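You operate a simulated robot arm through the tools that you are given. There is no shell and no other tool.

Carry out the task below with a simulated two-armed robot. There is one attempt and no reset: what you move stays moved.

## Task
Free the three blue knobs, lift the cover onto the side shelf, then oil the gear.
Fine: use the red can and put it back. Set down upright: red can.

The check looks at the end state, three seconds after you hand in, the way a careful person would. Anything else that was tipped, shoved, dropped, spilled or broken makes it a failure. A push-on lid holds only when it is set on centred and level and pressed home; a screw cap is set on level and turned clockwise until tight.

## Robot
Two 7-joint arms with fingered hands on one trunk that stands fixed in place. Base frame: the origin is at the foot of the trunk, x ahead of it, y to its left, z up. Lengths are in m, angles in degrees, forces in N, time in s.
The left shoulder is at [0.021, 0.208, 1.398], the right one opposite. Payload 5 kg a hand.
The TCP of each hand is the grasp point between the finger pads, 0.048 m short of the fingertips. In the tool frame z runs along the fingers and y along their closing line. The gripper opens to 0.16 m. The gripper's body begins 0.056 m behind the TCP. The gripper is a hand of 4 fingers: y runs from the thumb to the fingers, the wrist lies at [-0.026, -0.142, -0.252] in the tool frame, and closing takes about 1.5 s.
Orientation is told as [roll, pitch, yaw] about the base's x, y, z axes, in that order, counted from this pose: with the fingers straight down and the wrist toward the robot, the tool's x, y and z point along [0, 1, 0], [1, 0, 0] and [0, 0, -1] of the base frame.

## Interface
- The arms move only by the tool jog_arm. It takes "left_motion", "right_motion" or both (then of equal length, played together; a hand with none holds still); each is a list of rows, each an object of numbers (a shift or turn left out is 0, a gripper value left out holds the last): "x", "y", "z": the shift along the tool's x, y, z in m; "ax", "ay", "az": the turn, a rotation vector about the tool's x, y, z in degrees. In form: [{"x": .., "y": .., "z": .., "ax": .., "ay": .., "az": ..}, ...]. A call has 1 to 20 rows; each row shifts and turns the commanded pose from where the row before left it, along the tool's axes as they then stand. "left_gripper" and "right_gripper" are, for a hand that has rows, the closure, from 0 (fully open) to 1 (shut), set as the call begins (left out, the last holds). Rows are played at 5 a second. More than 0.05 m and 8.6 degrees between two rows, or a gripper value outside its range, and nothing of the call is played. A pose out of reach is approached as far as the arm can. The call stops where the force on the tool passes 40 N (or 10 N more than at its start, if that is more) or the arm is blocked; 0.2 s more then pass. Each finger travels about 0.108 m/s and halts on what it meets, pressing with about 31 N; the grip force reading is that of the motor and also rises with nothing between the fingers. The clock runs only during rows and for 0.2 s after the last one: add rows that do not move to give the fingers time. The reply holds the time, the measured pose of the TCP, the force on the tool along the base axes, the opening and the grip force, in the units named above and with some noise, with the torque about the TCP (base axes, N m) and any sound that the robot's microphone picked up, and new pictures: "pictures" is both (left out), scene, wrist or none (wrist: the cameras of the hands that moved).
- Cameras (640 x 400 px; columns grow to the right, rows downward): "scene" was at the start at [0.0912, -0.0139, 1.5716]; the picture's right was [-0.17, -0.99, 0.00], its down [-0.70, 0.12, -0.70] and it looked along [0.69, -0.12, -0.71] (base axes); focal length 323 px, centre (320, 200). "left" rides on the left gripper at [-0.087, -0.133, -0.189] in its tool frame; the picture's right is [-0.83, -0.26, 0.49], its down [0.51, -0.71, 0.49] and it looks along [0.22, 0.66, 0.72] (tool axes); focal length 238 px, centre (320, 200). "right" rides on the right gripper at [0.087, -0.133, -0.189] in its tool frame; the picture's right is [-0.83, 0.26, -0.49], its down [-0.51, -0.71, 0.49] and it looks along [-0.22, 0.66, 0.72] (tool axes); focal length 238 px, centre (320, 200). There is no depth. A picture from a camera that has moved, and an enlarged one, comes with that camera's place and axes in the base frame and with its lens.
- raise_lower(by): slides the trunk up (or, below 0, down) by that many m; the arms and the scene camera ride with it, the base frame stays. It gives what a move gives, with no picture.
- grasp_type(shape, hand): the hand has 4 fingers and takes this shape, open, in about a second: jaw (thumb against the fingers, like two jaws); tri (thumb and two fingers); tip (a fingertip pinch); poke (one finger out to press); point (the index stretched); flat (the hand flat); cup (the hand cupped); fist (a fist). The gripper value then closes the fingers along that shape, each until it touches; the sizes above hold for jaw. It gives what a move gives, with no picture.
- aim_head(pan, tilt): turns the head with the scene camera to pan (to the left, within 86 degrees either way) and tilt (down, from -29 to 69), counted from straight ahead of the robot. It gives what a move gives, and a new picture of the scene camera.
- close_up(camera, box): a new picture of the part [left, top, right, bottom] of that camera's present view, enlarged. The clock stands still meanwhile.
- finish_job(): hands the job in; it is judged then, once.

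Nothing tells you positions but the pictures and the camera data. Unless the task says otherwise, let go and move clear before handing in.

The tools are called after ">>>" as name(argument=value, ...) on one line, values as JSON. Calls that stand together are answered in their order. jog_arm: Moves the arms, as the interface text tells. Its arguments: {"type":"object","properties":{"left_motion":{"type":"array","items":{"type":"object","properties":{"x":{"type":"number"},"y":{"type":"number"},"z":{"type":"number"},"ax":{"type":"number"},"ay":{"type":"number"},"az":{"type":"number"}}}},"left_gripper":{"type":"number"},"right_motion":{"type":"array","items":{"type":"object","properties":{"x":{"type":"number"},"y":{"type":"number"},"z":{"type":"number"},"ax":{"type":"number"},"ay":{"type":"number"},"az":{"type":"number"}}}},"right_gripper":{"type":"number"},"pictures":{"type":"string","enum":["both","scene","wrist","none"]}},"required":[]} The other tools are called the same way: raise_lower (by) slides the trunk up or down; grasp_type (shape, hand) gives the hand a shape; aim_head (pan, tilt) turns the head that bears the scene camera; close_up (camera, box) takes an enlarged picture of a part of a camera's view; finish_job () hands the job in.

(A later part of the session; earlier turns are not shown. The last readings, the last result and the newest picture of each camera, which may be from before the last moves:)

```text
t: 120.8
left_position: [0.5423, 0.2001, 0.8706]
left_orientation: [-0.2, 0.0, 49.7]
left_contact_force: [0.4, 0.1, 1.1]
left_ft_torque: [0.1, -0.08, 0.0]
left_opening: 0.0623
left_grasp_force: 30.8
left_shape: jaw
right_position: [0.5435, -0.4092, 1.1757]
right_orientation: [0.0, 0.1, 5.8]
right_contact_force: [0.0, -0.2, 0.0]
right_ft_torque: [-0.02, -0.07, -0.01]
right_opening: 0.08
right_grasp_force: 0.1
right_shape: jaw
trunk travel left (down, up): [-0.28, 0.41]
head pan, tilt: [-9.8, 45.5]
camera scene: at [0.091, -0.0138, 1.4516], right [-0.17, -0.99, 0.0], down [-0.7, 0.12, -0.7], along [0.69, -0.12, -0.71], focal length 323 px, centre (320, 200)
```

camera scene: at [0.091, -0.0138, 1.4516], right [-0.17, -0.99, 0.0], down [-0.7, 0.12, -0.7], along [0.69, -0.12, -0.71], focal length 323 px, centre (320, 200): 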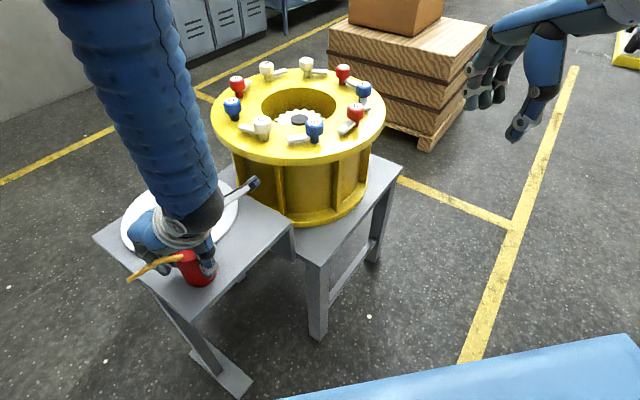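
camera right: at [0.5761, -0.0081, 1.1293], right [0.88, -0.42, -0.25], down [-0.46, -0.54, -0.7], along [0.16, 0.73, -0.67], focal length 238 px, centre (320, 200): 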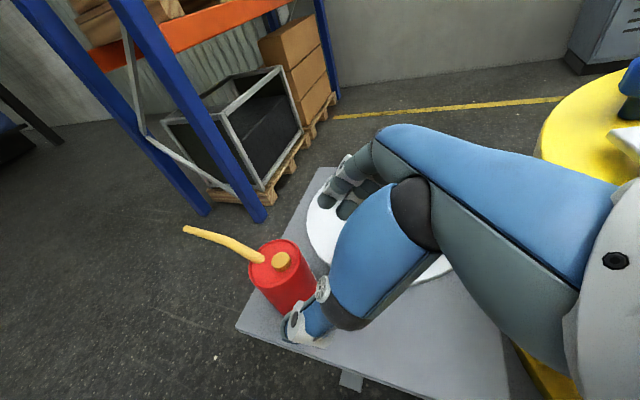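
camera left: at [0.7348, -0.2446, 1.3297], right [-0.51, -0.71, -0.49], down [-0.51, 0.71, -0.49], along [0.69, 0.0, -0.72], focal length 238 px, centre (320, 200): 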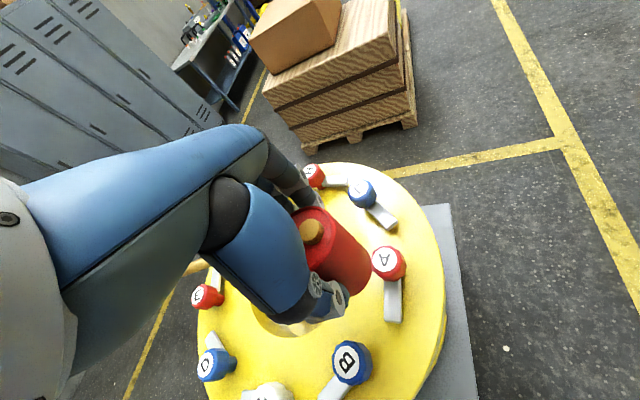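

>>> jog_arm(right_motion=[{"x": 0.0117, "y": 0.0432, "z": 0.0024}, {"x": 0.0117, "y": 0.0432, "z": 0.0024}, {"x": 0.0117, "y": 0.0432, "z": 0.0024}, {"x": 0.0117, "y": 0.0432, "z": 0.0024}, {"x": 0.0117, "y": 0.0432, "z": 0.0024}, {"x": 0.0117, "y": 0.0432, "z": 0.0024}, {"x": 0.0117, "y": 0.0432, "z": 0.0024}, {"x": 0.0117, "y": 0.0432, "z": 0.0024}, {"x": 0.0117, "y": 0.0432, "z": 0.0024}, {"x": 0.0117, "y": 0.0432, "z": 0.0024}, {"x": 0.0117, "y": 0.0432, "z": 0.0024}, {}], pictures="none")

>>> jog_arm(right_motion=[{"ay": -8}, {"ay": -8}, {"ay": -8}, {"ay": -8}, {"ay": -8}, {"ay": -8}, {"ay": -8}, {"ay": -8}, {"ay": -6}], pictures="scene")

```text
t: 123.4
left_position: [0.5404, 0.1995, 0.8702]
left_orientation: [0.0, -0.1, 49.7]
left_contact_force: [-2.7, -0.6, 2.3]
left_ft_torque: [0.09, -0.16, 0.01]
left_opening: 0.0619
left_grasp_force: 31.4
left_shape: jaw
right_position: [1.001, -0.2324, 1.1495]
right_orientation: [0.1, 0.1, 5.9]
right_contact_force: [-1.8, -0.1, 0.1]
right_ft_torque: [0.05, -0.1, 0.0]
right_opening: 0.0798
right_grasp_force: 0.1
right_shape: jaw
trunk travel left (down, up): [-0.28, 0.41]
head pan, tilt: [-9.8, 45.5]
```

```text
t: 125.4
left_position: [0.5427, 0.1999, 0.87]
left_orientation: [-0.1, -0.1, 49.8]
left_contact_force: [0.5, 1.1, 4.1]
left_ft_torque: [0.07, -0.04, 0.0]
left_opening: 0.0623
left_grasp_force: 30.2
left_shape: jaw
right_position: [1.003, -0.2335, 1.1505]
right_orientation: [-70.1, 0.1, 5.8]
right_contact_force: [0.0, -0.7, 1.6]
right_ft_torque: [0.08, 0.01, -0.03]
right_opening: 0.0802
right_grasp_force: 0.2
right_shape: jaw
trunk travel left (down, up): [-0.28, 0.41]
head pan, tilt: [-9.8, 45.5]
camera scene: at [0.0916, -0.0141, 1.4515], right [-0.17, -0.99, 0.0], down [-0.7, 0.12, -0.7], along [0.69, -0.12, -0.71], focal length 323 px, centre (320, 200)
```

scene: 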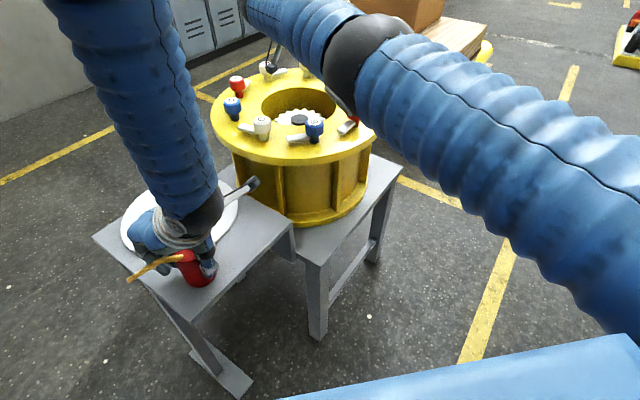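

The right arm reaches the whole pour range (upright to 70°) there. Bringing the right hand back to level and to a staging place, then releasing the can from the left hand.

>>> jog_arm(right_motion=[{"ay": 8}, {"ay": 8}, {"ay": 8}, {"ay": 8}, {"ay": 8}, {"ay": 8}, {"ay": 8}, {"ay": 8}, {"ay": 6}, {"y": -0.045}, {"y": -0.045}, {"y": -0.045}, {"y": -0.045}, {"y": -0.045}, {"y": -0.045}, {"y": -0.045}, {"y": -0.045}, {"y": -0.03}], pictures="none")

>>> jog_arm(left_motion=[{}, {}], left_gripper=0.5, pictures="none")

>>> close_up(camera="scene", box=[120, 180, 280, 310])

```text
t: 129.2
left_position: [0.5427, 0.199, 0.8711]
left_orientation: [0.0, -0.2, 49.7]
left_contact_force: [-0.7, 0.0, -0.7]
left_ft_torque: [0.02, -0.04, 0.0]
left_opening: 0.0622
left_grasp_force: 31.3
left_shape: jaw
right_position: [0.6151, -0.2734, 1.1484]
right_orientation: [0.0, -0.1, 5.8]
right_contact_force: [0.1, -0.3, 0.5]
right_ft_torque: [-0.01, -0.03, 0.0]
right_opening: 0.0798
right_grasp_force: 0.0
right_shape: jaw
trunk travel left (down, up): [-0.28, 0.41]
head pan, tilt: [-9.8, 45.5]
```

```text
t: 129.8
left_position: [0.5431, 0.2001, 0.8711]
left_orientation: [0.0, -0.1, 49.7]
left_contact_force: [0.2, -0.5, 0.2]
left_ft_torque: [0.01, 0.0, -0.02]
left_opening: 0.0792
left_grasp_force: 0.0
left_shape: jaw
right_position: [0.6154, -0.2733, 1.1496]
right_orientation: [0.0, 0.0, 5.8]
right_contact_force: [0.1, -0.1, 0.4]
right_ft_torque: [0.01, 0.03, 0.01]
right_opening: 0.08
right_grasp_force: 0.0
right_shape: jaw
trunk travel left (down, up): [-0.28, 0.41]
head pan, tilt: [-9.8, 45.5]
```

```text
3.08 times, centred on (200, 245) of scene
camera zoom: at [0.0914, -0.014, 1.4515], right [-0.17, -0.99, 0.0], down [-0.7, 0.12, -0.7], along [0.69, -0.12, -0.71], focal length 993 px, centre (689, 62)
```

zoom: 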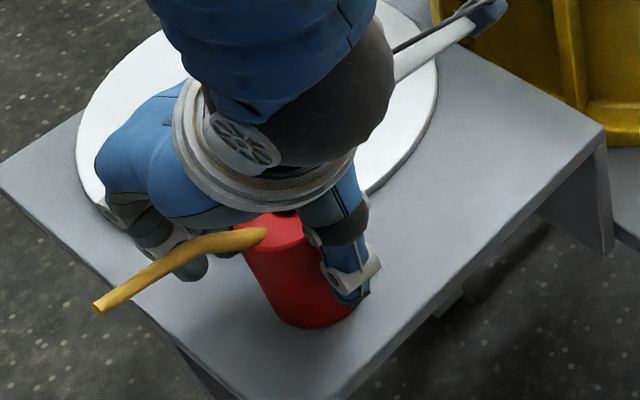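

>>> jog_arm(left_motion=[{}, {}, {"z": -0.02}, {"z": -0.03}, {"z": -0.04}, {"z": -0.04}, {"z": -0.04}, {"z": -0.04}], left_gripper=0.2, pictures="none")

>>> close_up(camera="scene", box=[80, 100, 300, 310])

>>> close_up(camera="left", box=[240, 140, 480, 360])

```text
t: 131.6
left_position: [0.5393, 0.1998, 1.0796]
left_orientation: [-0.1, -0.3, 49.8]
left_contact_force: [-1.4, -0.7, 0.1]
left_ft_torque: [0.0, -0.1, 0.02]
left_opening: 0.1275
left_grasp_force: 0.0
left_shape: jaw
right_position: [0.6137, -0.2725, 1.1493]
right_orientation: [0.0, 0.0, 5.8]
right_contact_force: [0.0, 0.0, 0.6]
right_ft_torque: [0.0, -0.08, -0.04]
right_opening: 0.0797
right_grasp_force: 0.0
right_shape: jaw
trunk travel left (down, up): [-0.28, 0.41]
head pan, tilt: [-9.8, 45.5]
```

```text
1.90 times, centred on (190, 205) of scene
camera zoom: at [0.0897, -0.0142, 1.4517], right [-0.17, -0.99, 0.0], down [-0.7, 0.12, -0.7], along [0.69, -0.12, -0.71], focal length 615 px, centre (568, 190)
```

zoom: 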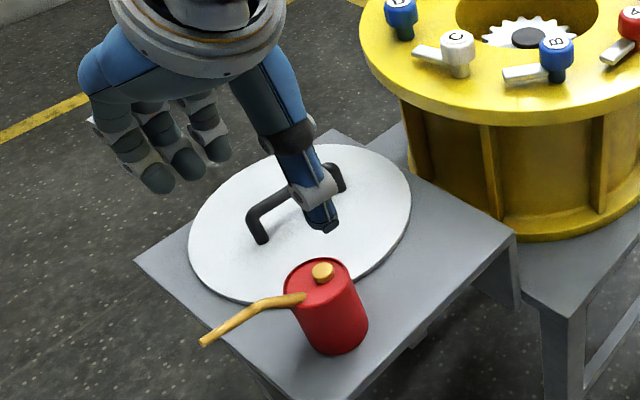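

```text
1.82 times, centred on (360, 250) of left
camera zoom: at [0.5206, 0.0422, 1.2694], right [0.47, -0.74, -0.49], down [-0.84, -0.21, -0.49], along [0.26, 0.64, -0.72], focal length 433 px, centre (247, 109)
```

zoom: 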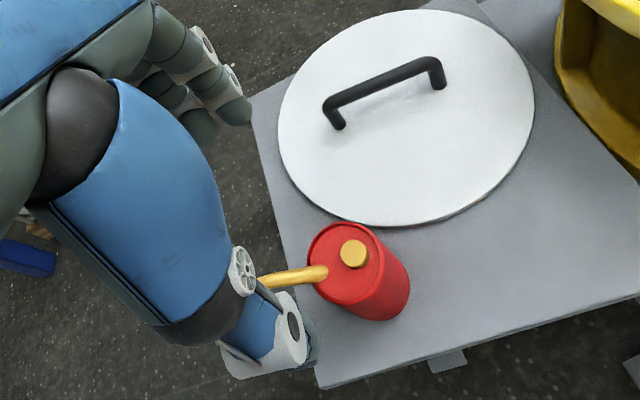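

The can is back at its original place, upright. Left hand away, right hand over the can.

>>> jog_arm(left_motion=[{"z": -0.045}, {"z": -0.045}, {"z": -0.045}, {"z": -0.045}, {"x": 0.034, "y": 0.02}, {"x": 0.034, "y": 0.02}, {"x": 0.034, "y": 0.02}, {"x": 0.034, "y": 0.02}, {"x": 0.034, "y": 0.02}, {"x": 0.034, "y": 0.02}, {"x": 0.034, "y": 0.02}], pictures="none")

>>> jog_arm(right_motion=[{"az": -7.25}, {"az": -7.25}, {"az": -7.25}, {"az": -7.25}, {"az": -7.25}, {"az": -7.25}, {"x": 0.033, "y": 0.0281, "z": 0.0027}, {"x": 0.033, "y": 0.0281, "z": 0.0027}, {"x": 0.033, "y": 0.0281, "z": 0.0027}, {"x": 0.033, "y": 0.0281, "z": 0.0027}, {"x": 0.033, "y": 0.0281, "z": 0.0027}, {"x": 0.033, "y": 0.0281, "z": 0.0027}, {"x": 0.033, "y": 0.0281, "z": 0.0027}, {"x": 0.033, "y": 0.0281, "z": 0.0027}, {"x": 0.033, "y": 0.0281, "z": 0.0027}, {"x": 0.033, "y": 0.0281, "z": 0.0027}, {"x": 0.033, "y": 0.0281, "z": 0.0027}, {}], right_gripper=0.2, pictures="both")

>>> close_up(camera="right", box=[140, 160, 380, 380])

```text
t: 134.0
left_position: [0.4497, 0.4617, 1.261]
left_orientation: [-0.1, -0.1, 49.6]
left_contact_force: [-0.5, 1.5, 0.2]
left_ft_torque: [-0.12, 0.0, -0.05]
left_opening: 0.1281
left_grasp_force: 0.1
left_shape: jaw
right_position: [0.6147, -0.2718, 1.1495]
right_orientation: [0.0, 0.0, 5.9]
right_contact_force: [-1.1, 0.9, 1.3]
right_ft_torque: [-0.09, 0.01, -0.04]
right_opening: 0.0801
right_grasp_force: 0.0
right_shape: jaw
trunk travel left (down, up): [-0.28, 0.41]
head pan, tilt: [-9.8, 45.5]
```

```text
t: 137.8
left_position: [0.4506, 0.4584, 1.2613]
left_orientation: [0.0, -0.2, 49.7]
left_contact_force: [-0.5, -1.7, 0.2]
left_ft_torque: [0.07, 0.03, 0.01]
left_opening: 0.1276
left_grasp_force: 0.0
left_shape: jaw
right_position: [0.5394, 0.1976, 1.1199]
right_orientation: [0.2, -0.1, 49.3]
right_contact_force: [0.1, -0.4, -1.0]
right_ft_torque: [0.11, 0.04, -0.01]
right_opening: 0.128
right_grasp_force: 0.0
right_shape: jaw
trunk travel left (down, up): [-0.28, 0.41]
head pan, tilt: [-9.8, 45.5]
camera scene: at [0.0911, -0.0153, 1.4516], right [-0.17, -0.99, 0.0], down [-0.7, 0.12, -0.7], along [0.69, -0.12, -0.71], focal length 323 px, centre (320, 200)
camera right: at [0.3895, 0.1525, 1.309], right [0.8, -0.35, 0.49], down [-0.08, -0.87, -0.49], along [0.59, 0.36, -0.72], focal length 238 px, centre (320, 200)
```

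scene: 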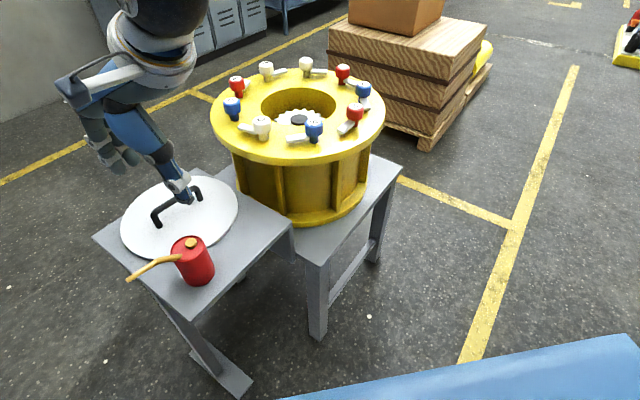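
right: 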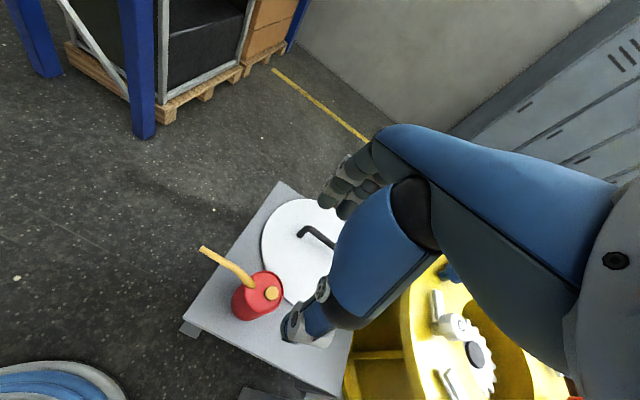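

```text
1.82 times, centred on (260, 270) of right
camera zoom: at [0.3895, 0.1525, 1.309], right [0.8, -0.35, 0.49], down [-0.08, -0.87, -0.49], along [0.59, 0.36, -0.72], focal length 433 px, centre (429, 73)
```

zoom: 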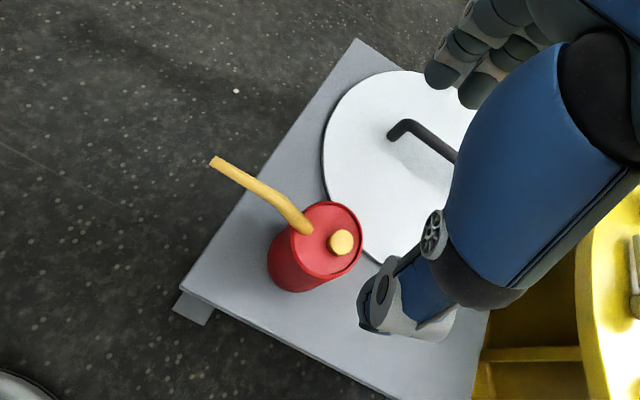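

>>> jog_arm(right_motion=[{"x": -0.0033, "y": 0.0047}, {"z": 0.04}, {"z": 0.04}, {"z": 0.04}, {"z": 0.03}, {}], pictures="none")

>>> close_up(camera="right", box=[200, 140, 440, 340])

>>> close_up(camera="scene", box=[100, 130, 300, 300])

>>> close_up(camera="left", box=[320, 160, 640, 400])

```text
t: 139.2
left_position: [0.4493, 0.4597, 1.2617]
left_orientation: [0.0, -0.2, 49.8]
left_contact_force: [0.8, -0.4, -0.2]
left_ft_torque: [0.01, 0.01, 0.01]
left_opening: 0.1276
left_grasp_force: 0.0
left_shape: jaw
right_position: [0.5458, 0.2004, 0.9688]
right_orientation: [0.0, 0.0, 49.3]
right_contact_force: [-0.3, -0.2, 0.1]
right_ft_torque: [0.01, -0.03, -0.02]
right_opening: 0.1278
right_grasp_force: 0.0
right_shape: jaw
trunk travel left (down, up): [-0.28, 0.41]
head pan, tilt: [-9.8, 45.5]
```

```text
2.00 times, centred on (320, 240) of right
camera zoom: at [0.3947, 0.156, 1.1585], right [0.8, -0.35, 0.49], down [-0.08, -0.87, -0.49], along [0.59, 0.36, -0.72], focal length 477 px, centre (320, 120)
```

zoom: 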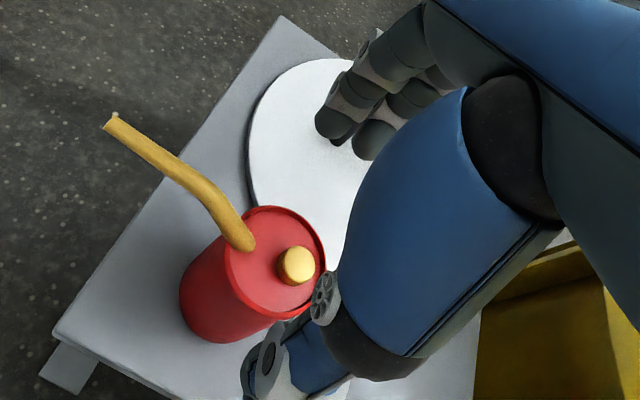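

```text
2.35 times, centred on (200, 215) of scene
camera zoom: at [0.0906, -0.0139, 1.4517], right [-0.17, -0.99, 0.0], down [-0.7, 0.12, -0.7], along [0.69, -0.12, -0.71], focal length 759 px, centre (602, 165)
```

zoom: 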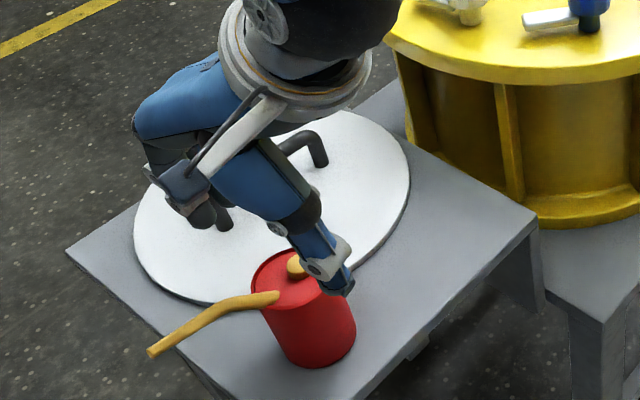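

```text
1.67 times, centred on (480, 280) of left
camera zoom: at [0.4309, 0.3032, 1.4505], right [0.47, -0.74, -0.49], down [-0.84, -0.21, -0.49], along [0.26, 0.64, -0.72], focal length 397 px, centre (53, 67)
```

zoom: 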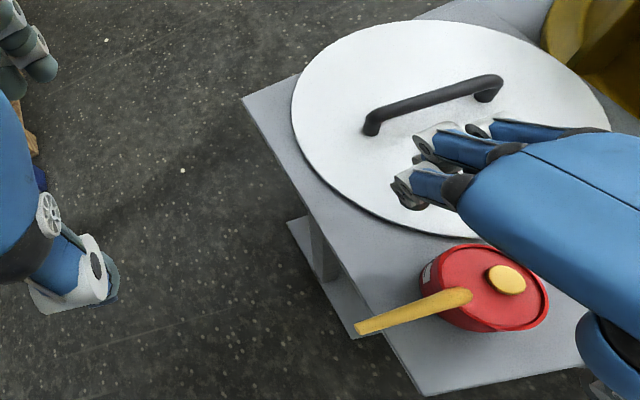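

>>> jog_arm(right_motion=[{"x": -0.004}, {"z": 0.03}, {"z": 0.03}, {}], pictures="none")

>>> close_up(camera="right", box=[200, 140, 440, 340])

>>> close_up(camera="left", box=[460, 240, 640, 400])

>>> close_up(camera="scene", box=[120, 160, 280, 300])

```text
t: 140.2
left_position: [0.4508, 0.4596, 1.2623]
left_orientation: [-0.1, -0.2, 49.6]
left_contact_force: [-1.0, 0.0, -0.4]
left_ft_torque: [-0.02, -0.04, -0.02]
left_opening: 0.1278
left_grasp_force: 0.1
left_shape: jaw
right_position: [0.5483, 0.1978, 0.9105]
right_orientation: [-0.1, 0.1, 49.2]
right_contact_force: [0.0, 0.2, 0.7]
right_ft_torque: [-0.04, -0.02, -0.01]
right_opening: 0.1276
right_grasp_force: 0.1
right_shape: jaw
trunk travel left (down, up): [-0.28, 0.41]
head pan, tilt: [-9.8, 45.5]
```

```text
2.00 times, centred on (320, 240) of right
camera zoom: at [0.3967, 0.1541, 1.0981], right [0.8, -0.35, 0.49], down [-0.08, -0.87, -0.49], along [0.59, 0.36, -0.72], focal length 477 px, centre (320, 120)
```

zoom: 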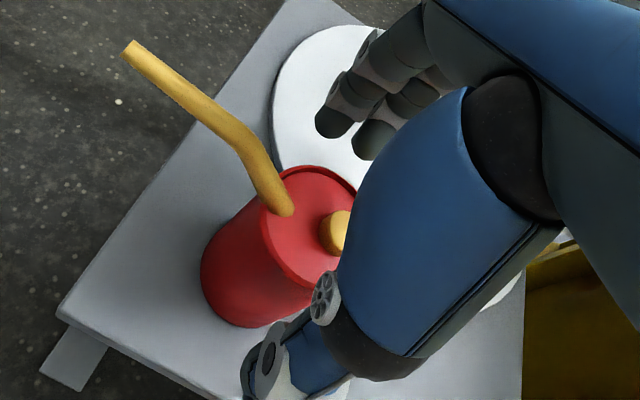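

```text
2.50 times, centred on (550, 320) of left
camera zoom: at [0.4308, 0.3037, 1.4504], right [0.47, -0.74, -0.49], down [-0.84, -0.21, -0.49], along [0.26, 0.64, -0.72], focal length 596 px, centre (-255, -100)
```

zoom: 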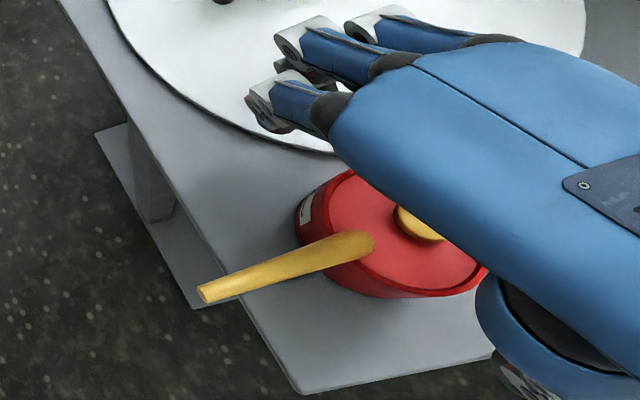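

```text
2.86 times, centred on (200, 230) of scene
camera zoom: at [0.0905, -0.0133, 1.4517], right [-0.17, -0.99, 0.0], down [-0.7, 0.12, -0.7], along [0.69, -0.12, -0.71], focal length 922 px, centre (663, 114)
```

zoom: 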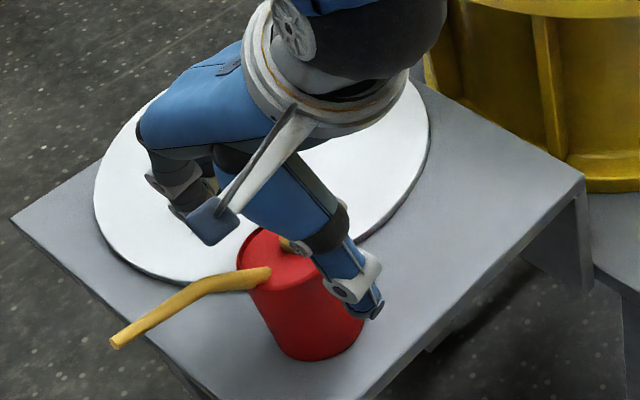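

>>> jog_arm(right_motion=[{"z": 0.02}, {"z": 0.0195}, {}], pictures="none")

>>> jog_arm(right_motion=[{}, {}], right_gripper=0.42, pictures="none")

>>> close_up(camera="right", box=[200, 140, 440, 340])

>>> close_up(camera="left", box=[460, 240, 640, 400])

>>> close_up(camera="scene", box=[120, 160, 280, 300])

```text
t: 141.0
left_position: [0.4496, 0.4611, 1.261]
left_orientation: [0.0, -0.2, 49.7]
left_contact_force: [-0.4, -0.3, 0.4]
left_ft_torque: [0.01, -0.05, -0.02]
left_opening: 0.1278
left_grasp_force: 0.1
left_shape: jaw
right_position: [0.5492, 0.1977, 0.87]
right_orientation: [0.0, 0.0, 49.3]
right_contact_force: [-0.5, 0.9, 0.4]
right_ft_torque: [0.02, 0.01, 0.0]
right_opening: 0.1276
right_grasp_force: 0.2
right_shape: jaw
trunk travel left (down, up): [-0.28, 0.41]
head pan, tilt: [-9.8, 45.5]
```

```text
t: 141.6
left_position: [0.4503, 0.4597, 1.2609]
left_orientation: [-0.1, -0.1, 49.6]
left_contact_force: [1.1, 0.1, -0.6]
left_ft_torque: [0.01, 0.04, 0.02]
left_opening: 0.1276
left_grasp_force: 0.0
left_shape: jaw
right_position: [0.55, 0.1981, 0.8702]
right_orientation: [0.1, 0.1, 49.3]
right_contact_force: [-0.9, 0.3, 1.0]
right_ft_torque: [0.0, -0.03, 0.02]
right_opening: 0.0933
right_grasp_force: 0.1
right_shape: jaw
trunk travel left (down, up): [-0.28, 0.41]
head pan, tilt: [-9.8, 45.5]
```

```text
2.00 times, centred on (320, 240) of right
camera zoom: at [0.3978, 0.1538, 1.0586], right [0.8, -0.35, 0.49], down [-0.08, -0.87, -0.49], along [0.59, 0.36, -0.72], focal length 477 px, centre (320, 120)
```

zoom: 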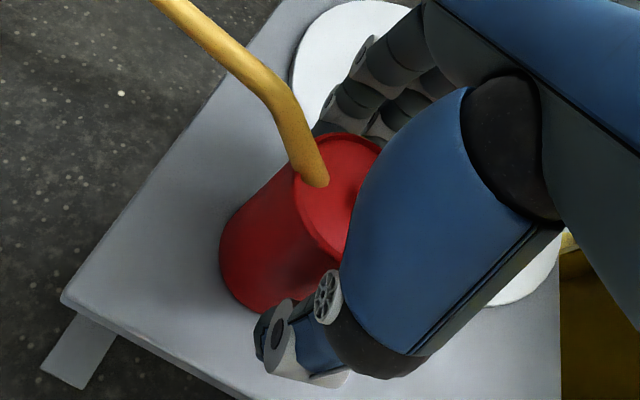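

```text
2.50 times, centred on (550, 320) of left
camera zoom: at [0.4315, 0.3036, 1.4502], right [0.47, -0.74, -0.49], down [-0.84, -0.21, -0.49], along [0.26, 0.64, -0.72], focal length 596 px, centre (-255, -100)
```

zoom: 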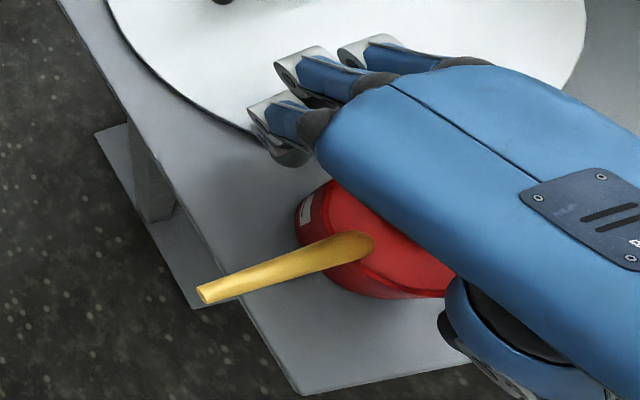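

```text
2.86 times, centred on (200, 230) of scene
camera zoom: at [0.0912, -0.0135, 1.4516], right [-0.17, -0.99, 0.0], down [-0.7, 0.12, -0.7], along [0.69, -0.12, -0.71], focal length 922 px, centre (663, 114)
```

zoom: 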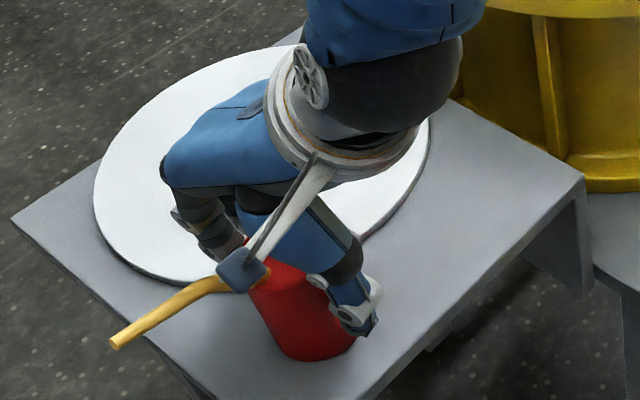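

>>> jog_arm(right_motion=[{}, {}, {}, {}], right_gripper=1.0, pictures="none")

>>> close_up(camera="right", box=[200, 140, 440, 340])

>>> close_up(camera="left", box=[460, 240, 640, 400])

>>> close_up(camera="scene", box=[120, 160, 280, 300])

```text
t: 142.6
left_position: [0.4493, 0.4594, 1.2623]
left_orientation: [-0.1, -0.1, 49.6]
left_contact_force: [-0.4, -0.6, 0.3]
left_ft_torque: [-0.02, 0.0, 0.0]
left_opening: 0.1278
left_grasp_force: 0.1
left_shape: jaw
right_position: [0.5498, 0.1978, 0.8695]
right_orientation: [0.1, -0.1, 49.4]
right_contact_force: [0.1, -0.5, -0.6]
right_ft_torque: [-0.01, 0.01, 0.01]
right_opening: 0.0627
right_grasp_force: 30.8
right_shape: jaw
trunk travel left (down, up): [-0.28, 0.41]
head pan, tilt: [-9.8, 45.5]
```

```text
2.00 times, centred on (320, 240) of right
camera zoom: at [0.3977, 0.1537, 1.0586], right [0.8, -0.35, 0.49], down [-0.08, -0.87, -0.49], along [0.59, 0.36, -0.72], focal length 477 px, centre (320, 120)
```

zoom: 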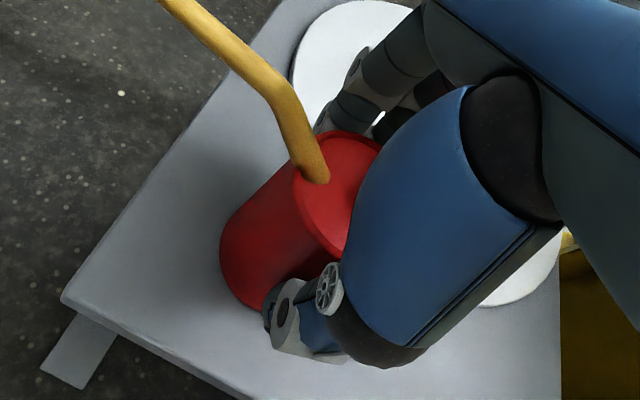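

```text
2.50 times, centred on (550, 320) of left
camera zoom: at [0.4315, 0.3036, 1.4502], right [0.47, -0.74, -0.49], down [-0.84, -0.21, -0.49], along [0.26, 0.64, -0.72], focal length 596 px, centre (-255, -100)
```

zoom: 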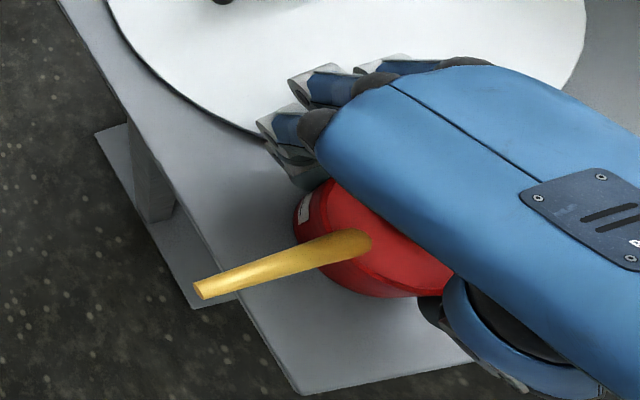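

```text
2.86 times, centred on (200, 230) of scene
camera zoom: at [0.0911, -0.0135, 1.4516], right [-0.17, -0.99, 0.0], down [-0.7, 0.12, -0.7], along [0.69, -0.12, -0.71], focal length 922 px, centre (663, 114)
```

zoom: 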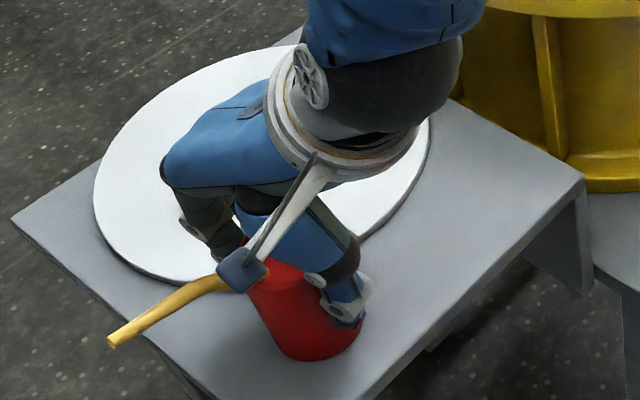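

Same firm grip as before (0.063, 31 N). Test lift, then lift to carrying height.

>>> jog_arm(right_motion=[{"z": -0.004}, {"z": -0.008}, {}], pictures="none")

>>> close_up(camera="scene", box=[120, 160, 280, 300])

>>> close_up(camera="right", box=[200, 140, 440, 340])

```text
t: 143.4
left_position: [0.4514, 0.4608, 1.2612]
left_orientation: [-0.1, -0.1, 49.7]
left_contact_force: [0.5, 0.7, -0.1]
left_ft_torque: [0.02, 0.01, 0.01]
left_opening: 0.1279
left_grasp_force: 0.1
left_shape: jaw
right_position: [0.5492, 0.1974, 0.8825]
right_orientation: [0.0, 0.0, 49.3]
right_contact_force: [-0.5, 0.1, -1.7]
right_ft_torque: [-0.02, 0.03, -0.03]
right_opening: 0.0624
right_grasp_force: 30.6
right_shape: jaw
trunk travel left (down, up): [-0.28, 0.41]
head pan, tilt: [-9.8, 45.5]
```

```text
2.86 times, centred on (200, 230) of scene
camera zoom: at [0.0914, -0.0134, 1.4515], right [-0.17, -0.99, 0.0], down [-0.7, 0.12, -0.7], along [0.69, -0.12, -0.71], focal length 922 px, centre (663, 114)
```

zoom: 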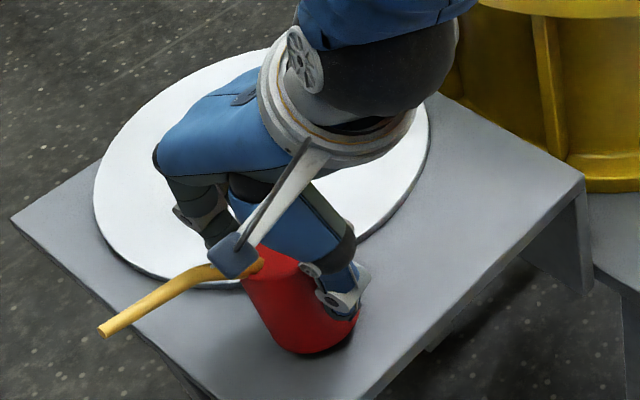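

```text
2.00 times, centred on (320, 240) of right
camera zoom: at [0.3979, 0.1539, 1.0709], right [0.8, -0.35, 0.49], down [-0.08, -0.87, -0.49], along [0.59, 0.36, -0.72], focal length 477 px, centre (320, 120)
```

zoom: 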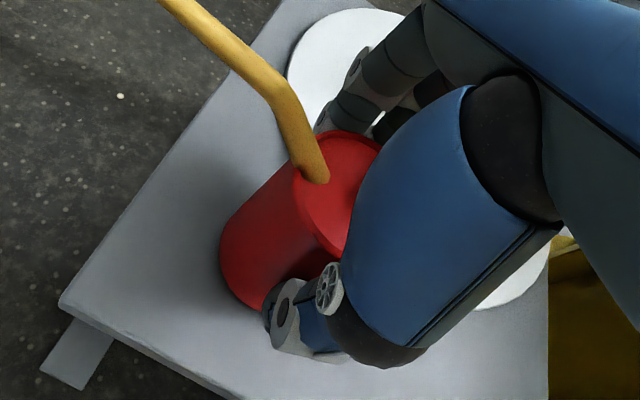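

>>> jog_arm(right_motion=[{"z": -0.02}, {"z": -0.035}, {"z": -0.035}, {"z": -0.035}, {"z": -0.035}, {"z": -0.035}, {"z": -0.035}, {"z": -0.03}, {"x": -0.0195, "y": -0.0037}, {"x": -0.0393, "y": -0.0074}, {"x": -0.0393, "y": -0.0074}, {"x": -0.0393, "y": -0.0074}, {"x": -0.0393, "y": -0.0074}, {"x": -0.0393, "y": -0.0074}, {"x": -0.0393, "y": -0.0074}, {"x": -0.0393, "y": -0.0074}, {"x": -0.0195, "y": -0.0037}, {}], pictures="scene")

>>> jog_arm(right_motion=[{"az": 7.2}, {"az": 7.2}, {"az": 7.2}, {"az": 7.2}, {"az": 7.2}, {"az": 7.3}, {"x": -0.0128, "y": 0.0146}, {"x": -0.0257, "y": 0.0291}, {"x": -0.0257, "y": 0.0291}, {"x": -0.0257, "y": 0.0291}, {"x": -0.0257, "y": 0.0291}, {"x": -0.0257, "y": 0.0291}, {"x": -0.0257, "y": 0.0291}, {"x": -0.0257, "y": 0.0291}, {"x": -0.0128, "y": 0.0146}, {}], pictures="both")

```text
t: 147.2
left_position: [0.4517, 0.4604, 1.2607]
left_orientation: [-0.2, -0.1, 49.7]
left_contact_force: [0.6, -0.6, -1.5]
left_ft_torque: [-0.02, 0.04, 0.0]
left_opening: 0.1278
left_grasp_force: 0.1
left_shape: jaw
right_position: [0.7492, -0.0536, 1.1425]
right_orientation: [0.0, 0.0, 49.4]
right_contact_force: [0.1, 0.6, -2.2]
right_ft_torque: [0.01, -0.01, -0.01]
right_opening: 0.062
right_grasp_force: 31.0
right_shape: jaw
trunk travel left (down, up): [-0.28, 0.41]
head pan, tilt: [-9.8, 45.5]
camera scene: at [0.0912, -0.0135, 1.4516], right [-0.17, -0.99, 0.0], down [-0.7, 0.12, -0.7], along [0.69, -0.12, -0.71], focal length 323 px, centre (320, 200)
```

scene: 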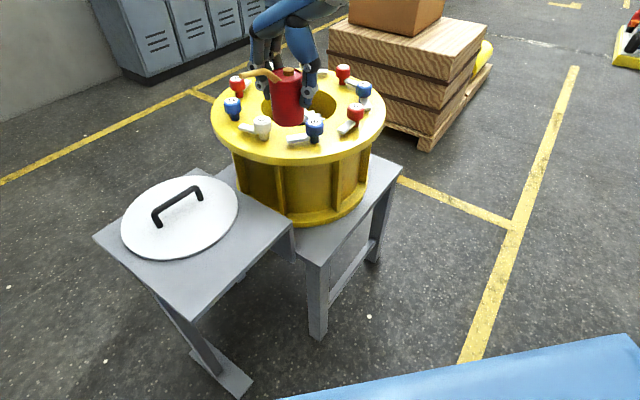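

```text
t: 150.6
left_position: [0.4503, 0.4609, 1.2618]
left_orientation: [-0.1, 0.0, 49.7]
left_contact_force: [-1.3, -0.3, -0.1]
left_ft_torque: [0.0, -0.03, -0.01]
left_opening: 0.1276
left_grasp_force: 0.0
left_shape: jaw
right_position: [1.0016, -0.2322, 1.142]
right_orientation: [-0.1, 0.1, 6.0]
right_contact_force: [-0.9, 0.0, -2.1]
right_ft_torque: [-0.02, -0.04, -0.01]
right_opening: 0.0619
right_grasp_force: 31.2
right_shape: jaw
trunk travel left (down, up): [-0.28, 0.41]
head pan, tilt: [-9.8, 45.5]
camera scene: at [0.0911, -0.0135, 1.4516], right [-0.17, -0.99, 0.0], down [-0.7, 0.12, -0.7], along [0.69, -0.12, -0.71], focal length 323 px, centre (320, 200)
camera right: at [0.8618, -0.1597, 1.3313], right [0.35, -0.8, 0.49], down [-0.65, -0.58, -0.49], along [0.67, -0.15, -0.72], focal length 238 px, centre (320, 200)
```

scene: 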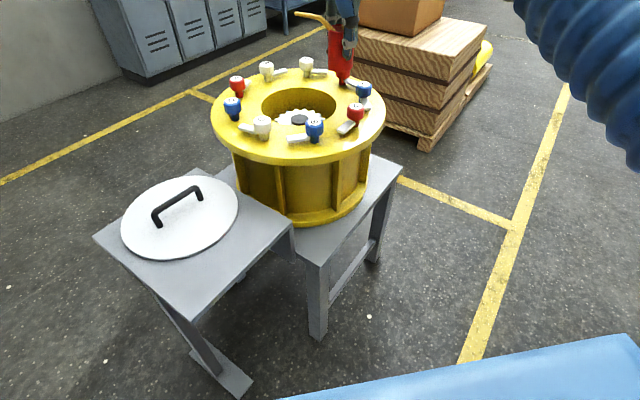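
right: 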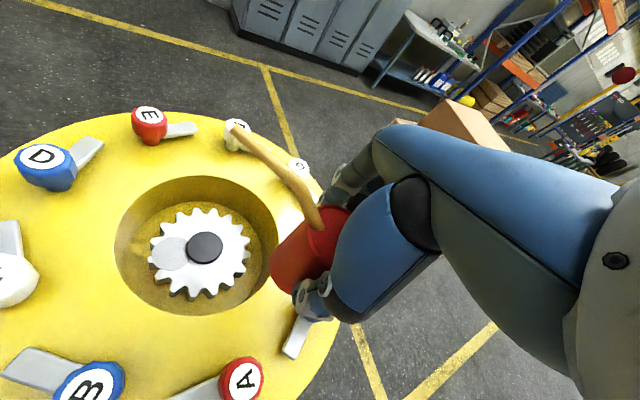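

>>> close_up(camera="right", box=[100, 110, 340, 330])

>>> close_up(camera="scene", box=[250, 0, 390, 150])

```text
1.82 times, centred on (220, 220) of right
camera zoom: at [0.8618, -0.1597, 1.3313], right [0.35, -0.8, 0.49], down [-0.65, -0.58, -0.49], along [0.67, -0.15, -0.72], focal length 433 px, centre (502, 164)
```

zoom: 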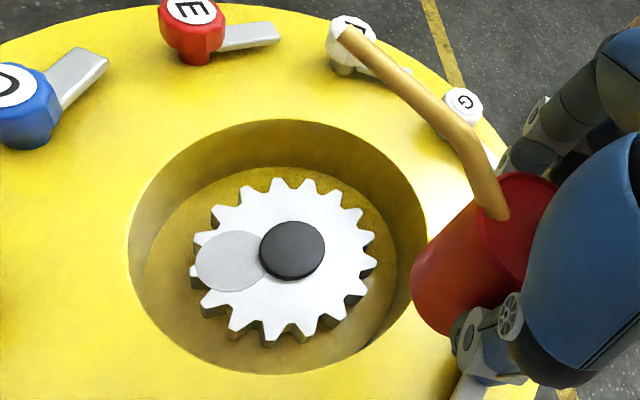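

```text
2.67 times, centred on (320, 75) of scene
camera zoom: at [0.0911, -0.0135, 1.4516], right [-0.17, -0.99, 0.0], down [-0.7, 0.12, -0.7], along [0.69, -0.12, -0.71], focal length 860 px, centre (320, 533)
```

zoom: 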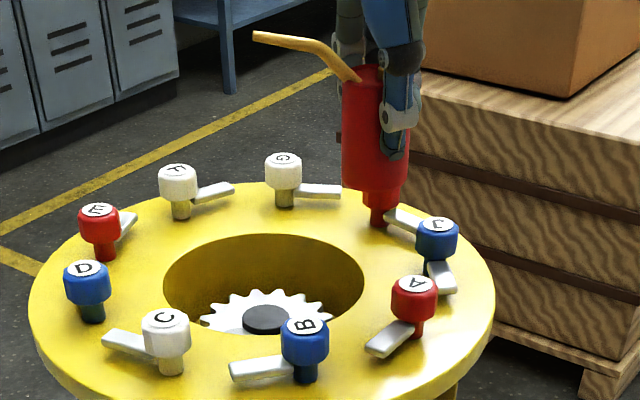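

There's a grey round patch on the gear at ≈(0.985,−0.072), left of the hub — the spot to oil. The spout tip is now at ≈(0.985,−0.106,1.204), above the gear. I start tilting slowly toward the left.

>>> jog_arm(right_motion=[{"ay": -4}, {"ay": -4}, {"ay": -4}, {"ay": -4}, {"ay": -4}, {"ay": -4}, {"ay": -4}], pictures="none")

>>> close_up(camera="right", box=[100, 60, 420, 340])

>>> close_up(camera="scene", box=[220, 0, 400, 150])

```text
t: 152.2
left_position: [0.4505, 0.4604, 1.2615]
left_orientation: [-0.1, -0.1, 49.7]
left_contact_force: [0.2, -0.9, -0.1]
left_ft_torque: [-0.03, 0.03, 0.02]
left_opening: 0.1277
left_grasp_force: 0.0
left_shape: jaw
right_position: [1.0022, -0.2319, 1.1414]
right_orientation: [-28.2, 0.1, 6.1]
right_contact_force: [-0.4, 0.2, -2.3]
right_ft_torque: [0.02, 0.0, 0.01]
right_opening: 0.062
right_grasp_force: 31.0
right_shape: jaw
trunk travel left (down, up): [-0.28, 0.41]
head pan, tilt: [-9.8, 45.5]
```

```text
1.43 times, centred on (260, 200) of right
camera zoom: at [0.854, -0.081, 1.2673], right [0.31, -0.48, 0.82], down [-0.63, -0.75, -0.19], along [0.71, -0.46, -0.54], focal length 340 px, centre (406, 200)
```

zoom: 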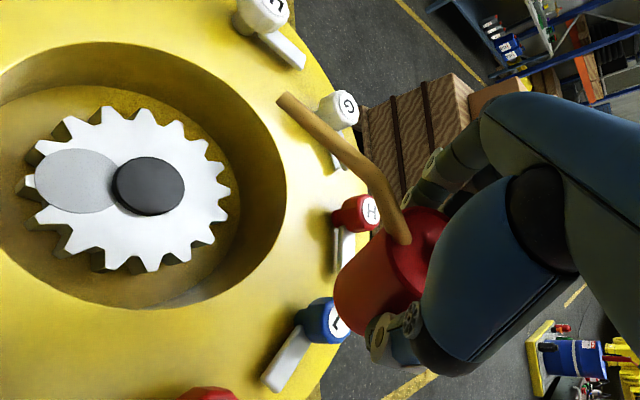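

```text
2.67 times, centred on (310, 75) of scene
camera zoom: at [0.0916, -0.0132, 1.4515], right [-0.17, -0.99, 0.0], down [-0.7, 0.12, -0.7], along [0.69, -0.12, -0.71], focal length 860 px, centre (347, 533)
```

zoom: 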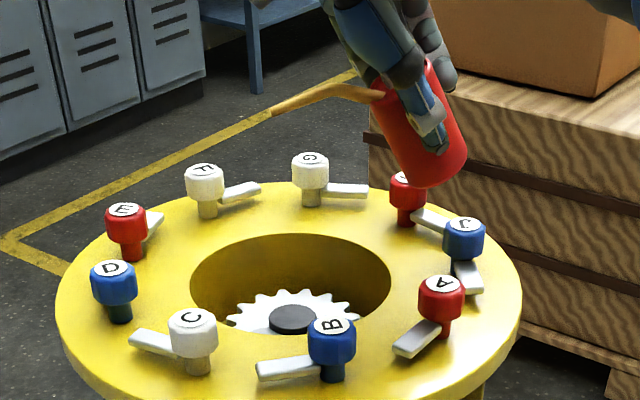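

The grip holds, the tip is at ≈(0.985,−0.092,1.136). Continue tilting while keeping the tip over the patch and coming down a bit.

>>> jog_arm(right_motion=[{"ay": -4, "x": 0.0072, "z": 0.0021}, {"ay": -4, "x": 0.0072, "z": 0.0021}, {"ay": -4, "x": 0.0072, "z": 0.0021}, {"ay": -4, "x": 0.0072, "z": 0.0021}], pictures="none")

>>> close_up(camera="right", box=[60, 60, 400, 340])

>>> close_up(camera="scene", box=[220, 0, 400, 150])

```text
t: 153.2
left_position: [0.4517, 0.4613, 1.2615]
left_orientation: [-0.1, -0.1, 49.7]
left_contact_force: [-0.1, 0.5, -0.4]
left_ft_torque: [-0.06, 0.05, -0.04]
left_opening: 0.128
left_grasp_force: 0.1
left_shape: jaw
right_position: [1.0, -0.2125, 1.1178]
right_orientation: [-44.1, 0.1, 6.0]
right_contact_force: [0.2, 0.4, -1.6]
right_ft_torque: [0.06, 0.05, -0.04]
right_opening: 0.062
right_grasp_force: 31.1
right_shape: jaw
trunk travel left (down, up): [-0.28, 0.41]
head pan, tilt: [-9.8, 45.5]
```

```text
1.43 times, centred on (230, 200) of right
camera zoom: at [0.8487, -0.0336, 1.193], right [0.29, -0.23, 0.93], down [-0.63, -0.78, 0.0], along [0.72, -0.59, -0.37], focal length 340 px, centre (449, 200)
```

zoom: 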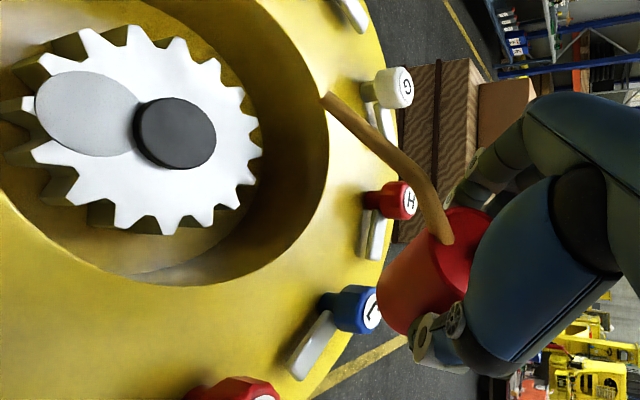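

```text
2.67 times, centred on (310, 75) of scene
camera zoom: at [0.0918, -0.0131, 1.4515], right [-0.17, -0.99, 0.0], down [-0.7, 0.12, -0.7], along [0.69, -0.12, -0.71], focal length 860 px, centre (347, 533)
```

zoom: 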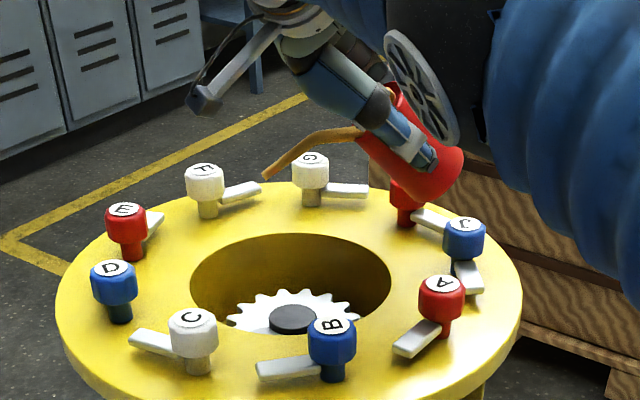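

>>> jog_arm(right_motion=[{"ay": -4, "x": 0.005, "z": -0.0012}, {"ay": -4, "x": 0.005, "z": -0.0012}], pictures="none")

>>> close_up(camera="scene", box=[220, 0, 400, 150])

>>> jog_arm(right_motion=[{"ay": -4, "x": 0.005, "z": -0.0012}, {"ay": -4, "x": 0.005, "z": -0.0012}], pictures="none")

>>> close_up(camera="scene", box=[220, 0, 400, 150])

>>> close_up(camera="right", box=[60, 60, 400, 340])

```text
t: 153.8
left_position: [0.451, 0.4603, 1.2616]
left_orientation: [0.0, -0.1, 49.7]
left_contact_force: [0.3, -0.6, 0.0]
left_ft_torque: [0.01, 0.01, 0.0]
left_opening: 0.1281
left_grasp_force: 0.1
left_shape: jaw
right_position: [1.0002, -0.204, 1.1134]
right_orientation: [-52.0, 0.0, 6.1]
right_contact_force: [0.8, -0.4, -1.7]
right_ft_torque: [0.2, 0.07, -0.02]
right_opening: 0.0617
right_grasp_force: 31.1
right_shape: jaw
trunk travel left (down, up): [-0.28, 0.41]
head pan, tilt: [-9.8, 45.5]
```

```text
2.67 times, centred on (310, 75) of scene
camera zoom: at [0.0916, -0.0137, 1.4515], right [-0.17, -0.99, 0.0], down [-0.7, 0.12, -0.7], along [0.69, -0.12, -0.71], focal length 860 px, centre (347, 533)
```

zoom: 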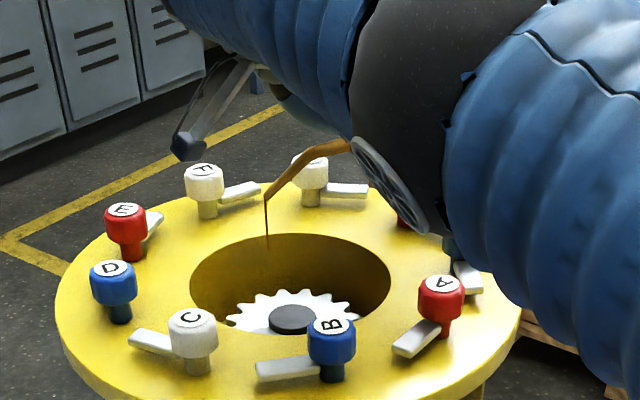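

```text
t: 154.4
left_position: [0.451, 0.46, 1.2607]
left_orientation: [0.0, -0.2, 49.7]
left_contact_force: [0.2, -0.4, 0.6]
left_ft_torque: [0.01, 0.05, 0.0]
left_opening: 0.128
left_grasp_force: 0.0
left_shape: jaw
right_position: [0.9982, -0.1969, 1.1061]
right_orientation: [-60.1, 0.1, 6.0]
right_contact_force: [0.5, -1.2, -0.7]
right_ft_torque: [0.23, 0.09, -0.05]
right_opening: 0.0618
right_grasp_force: 31.0
right_shape: jaw
trunk travel left (down, up): [-0.28, 0.41]
head pan, tilt: [-9.8, 45.5]
```

```text
2.67 times, centred on (310, 75) of scene
camera zoom: at [0.0919, -0.014, 1.4515], right [-0.17, -0.99, 0.0], down [-0.7, 0.12, -0.7], along [0.69, -0.12, -0.71], focal length 860 px, centre (347, 533)
```

zoom: 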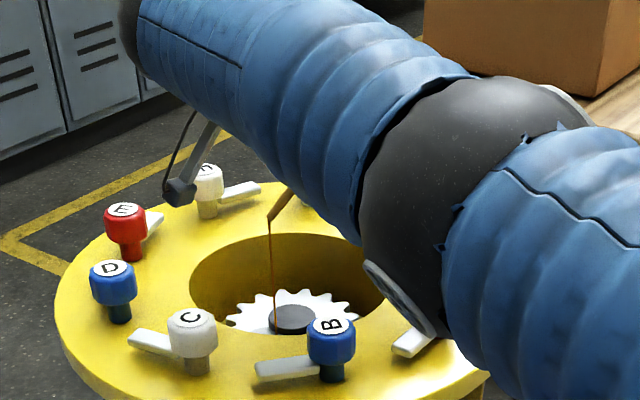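

```text
1.43 times, centred on (230, 200) of right
camera zoom: at [0.8459, -0.0059, 1.1254], right [0.26, 0.03, 0.97], down [-0.63, -0.75, 0.19], along [0.73, -0.66, -0.17], focal length 340 px, centre (449, 200)
```

zoom: 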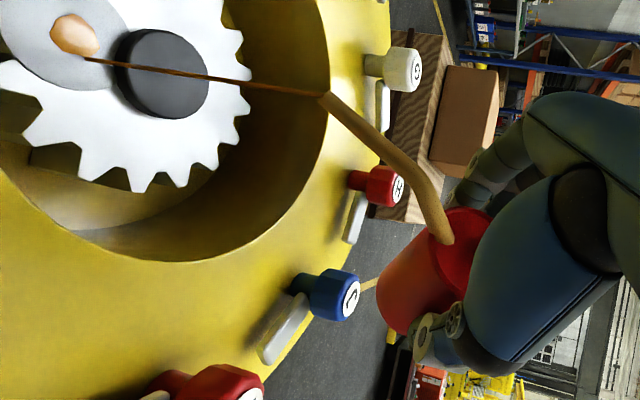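

Oil is flowing from the spout and landing on the grey patch of the gear. I hold briefly and watch the puddle.

>>> jog_arm(right_motion=[{}, {}, {}], pictures="none")

>>> close_up(camera="right", box=[60, 60, 300, 260])

>>> close_up(camera="scene", box=[250, 60, 370, 150])

```text
t: 155.2
left_position: [0.4513, 0.4603, 1.2605]
left_orientation: [-0.1, -0.2, 49.7]
left_contact_force: [-0.3, -1.2, -0.3]
left_ft_torque: [0.02, 0.01, 0.0]
left_opening: 0.1279
left_grasp_force: 0.1
left_shape: jaw
right_position: [0.9992, -0.1968, 1.1059]
right_orientation: [-60.0, -0.1, 5.9]
right_contact_force: [0.6, 0.4, -2.0]
right_ft_torque: [0.07, 0.0, 0.02]
right_opening: 0.0618
right_grasp_force: 30.7
right_shape: jaw
trunk travel left (down, up): [-0.28, 0.41]
head pan, tilt: [-9.8, 45.5]
```

```text
2.00 times, centred on (180, 160) of right
camera zoom: at [0.8455, -0.0051, 1.1253], right [0.26, 0.03, 0.97], down [-0.63, -0.75, 0.19], along [0.73, -0.66, -0.17], focal length 477 px, centre (600, 280)
```

zoom: 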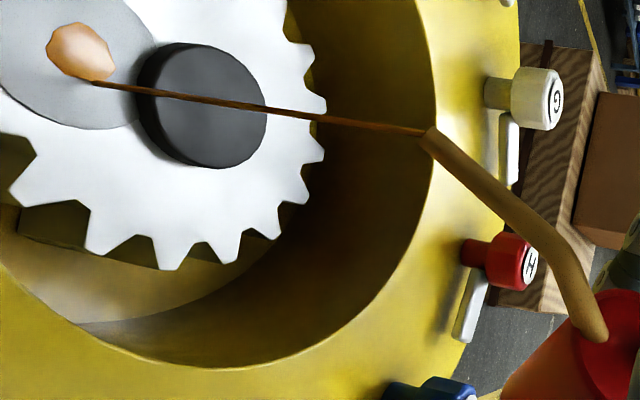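

```text
4.44 times, centred on (310, 105) of scene
camera zoom: at [0.0916, -0.0136, 1.4515], right [-0.17, -0.99, 0.0], down [-0.7, 0.12, -0.7], along [0.69, -0.12, -0.71], focal length 1434 px, centre (364, 622)
```

zoom: 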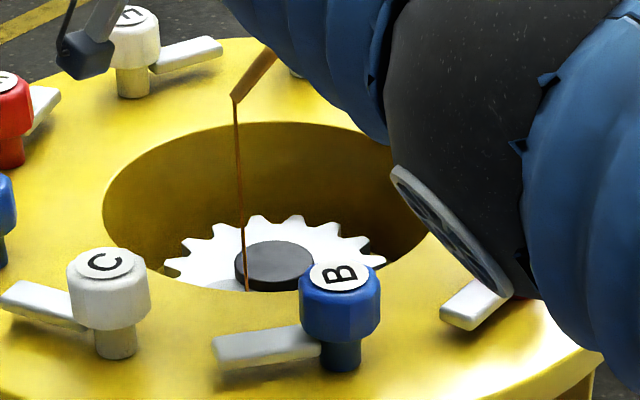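

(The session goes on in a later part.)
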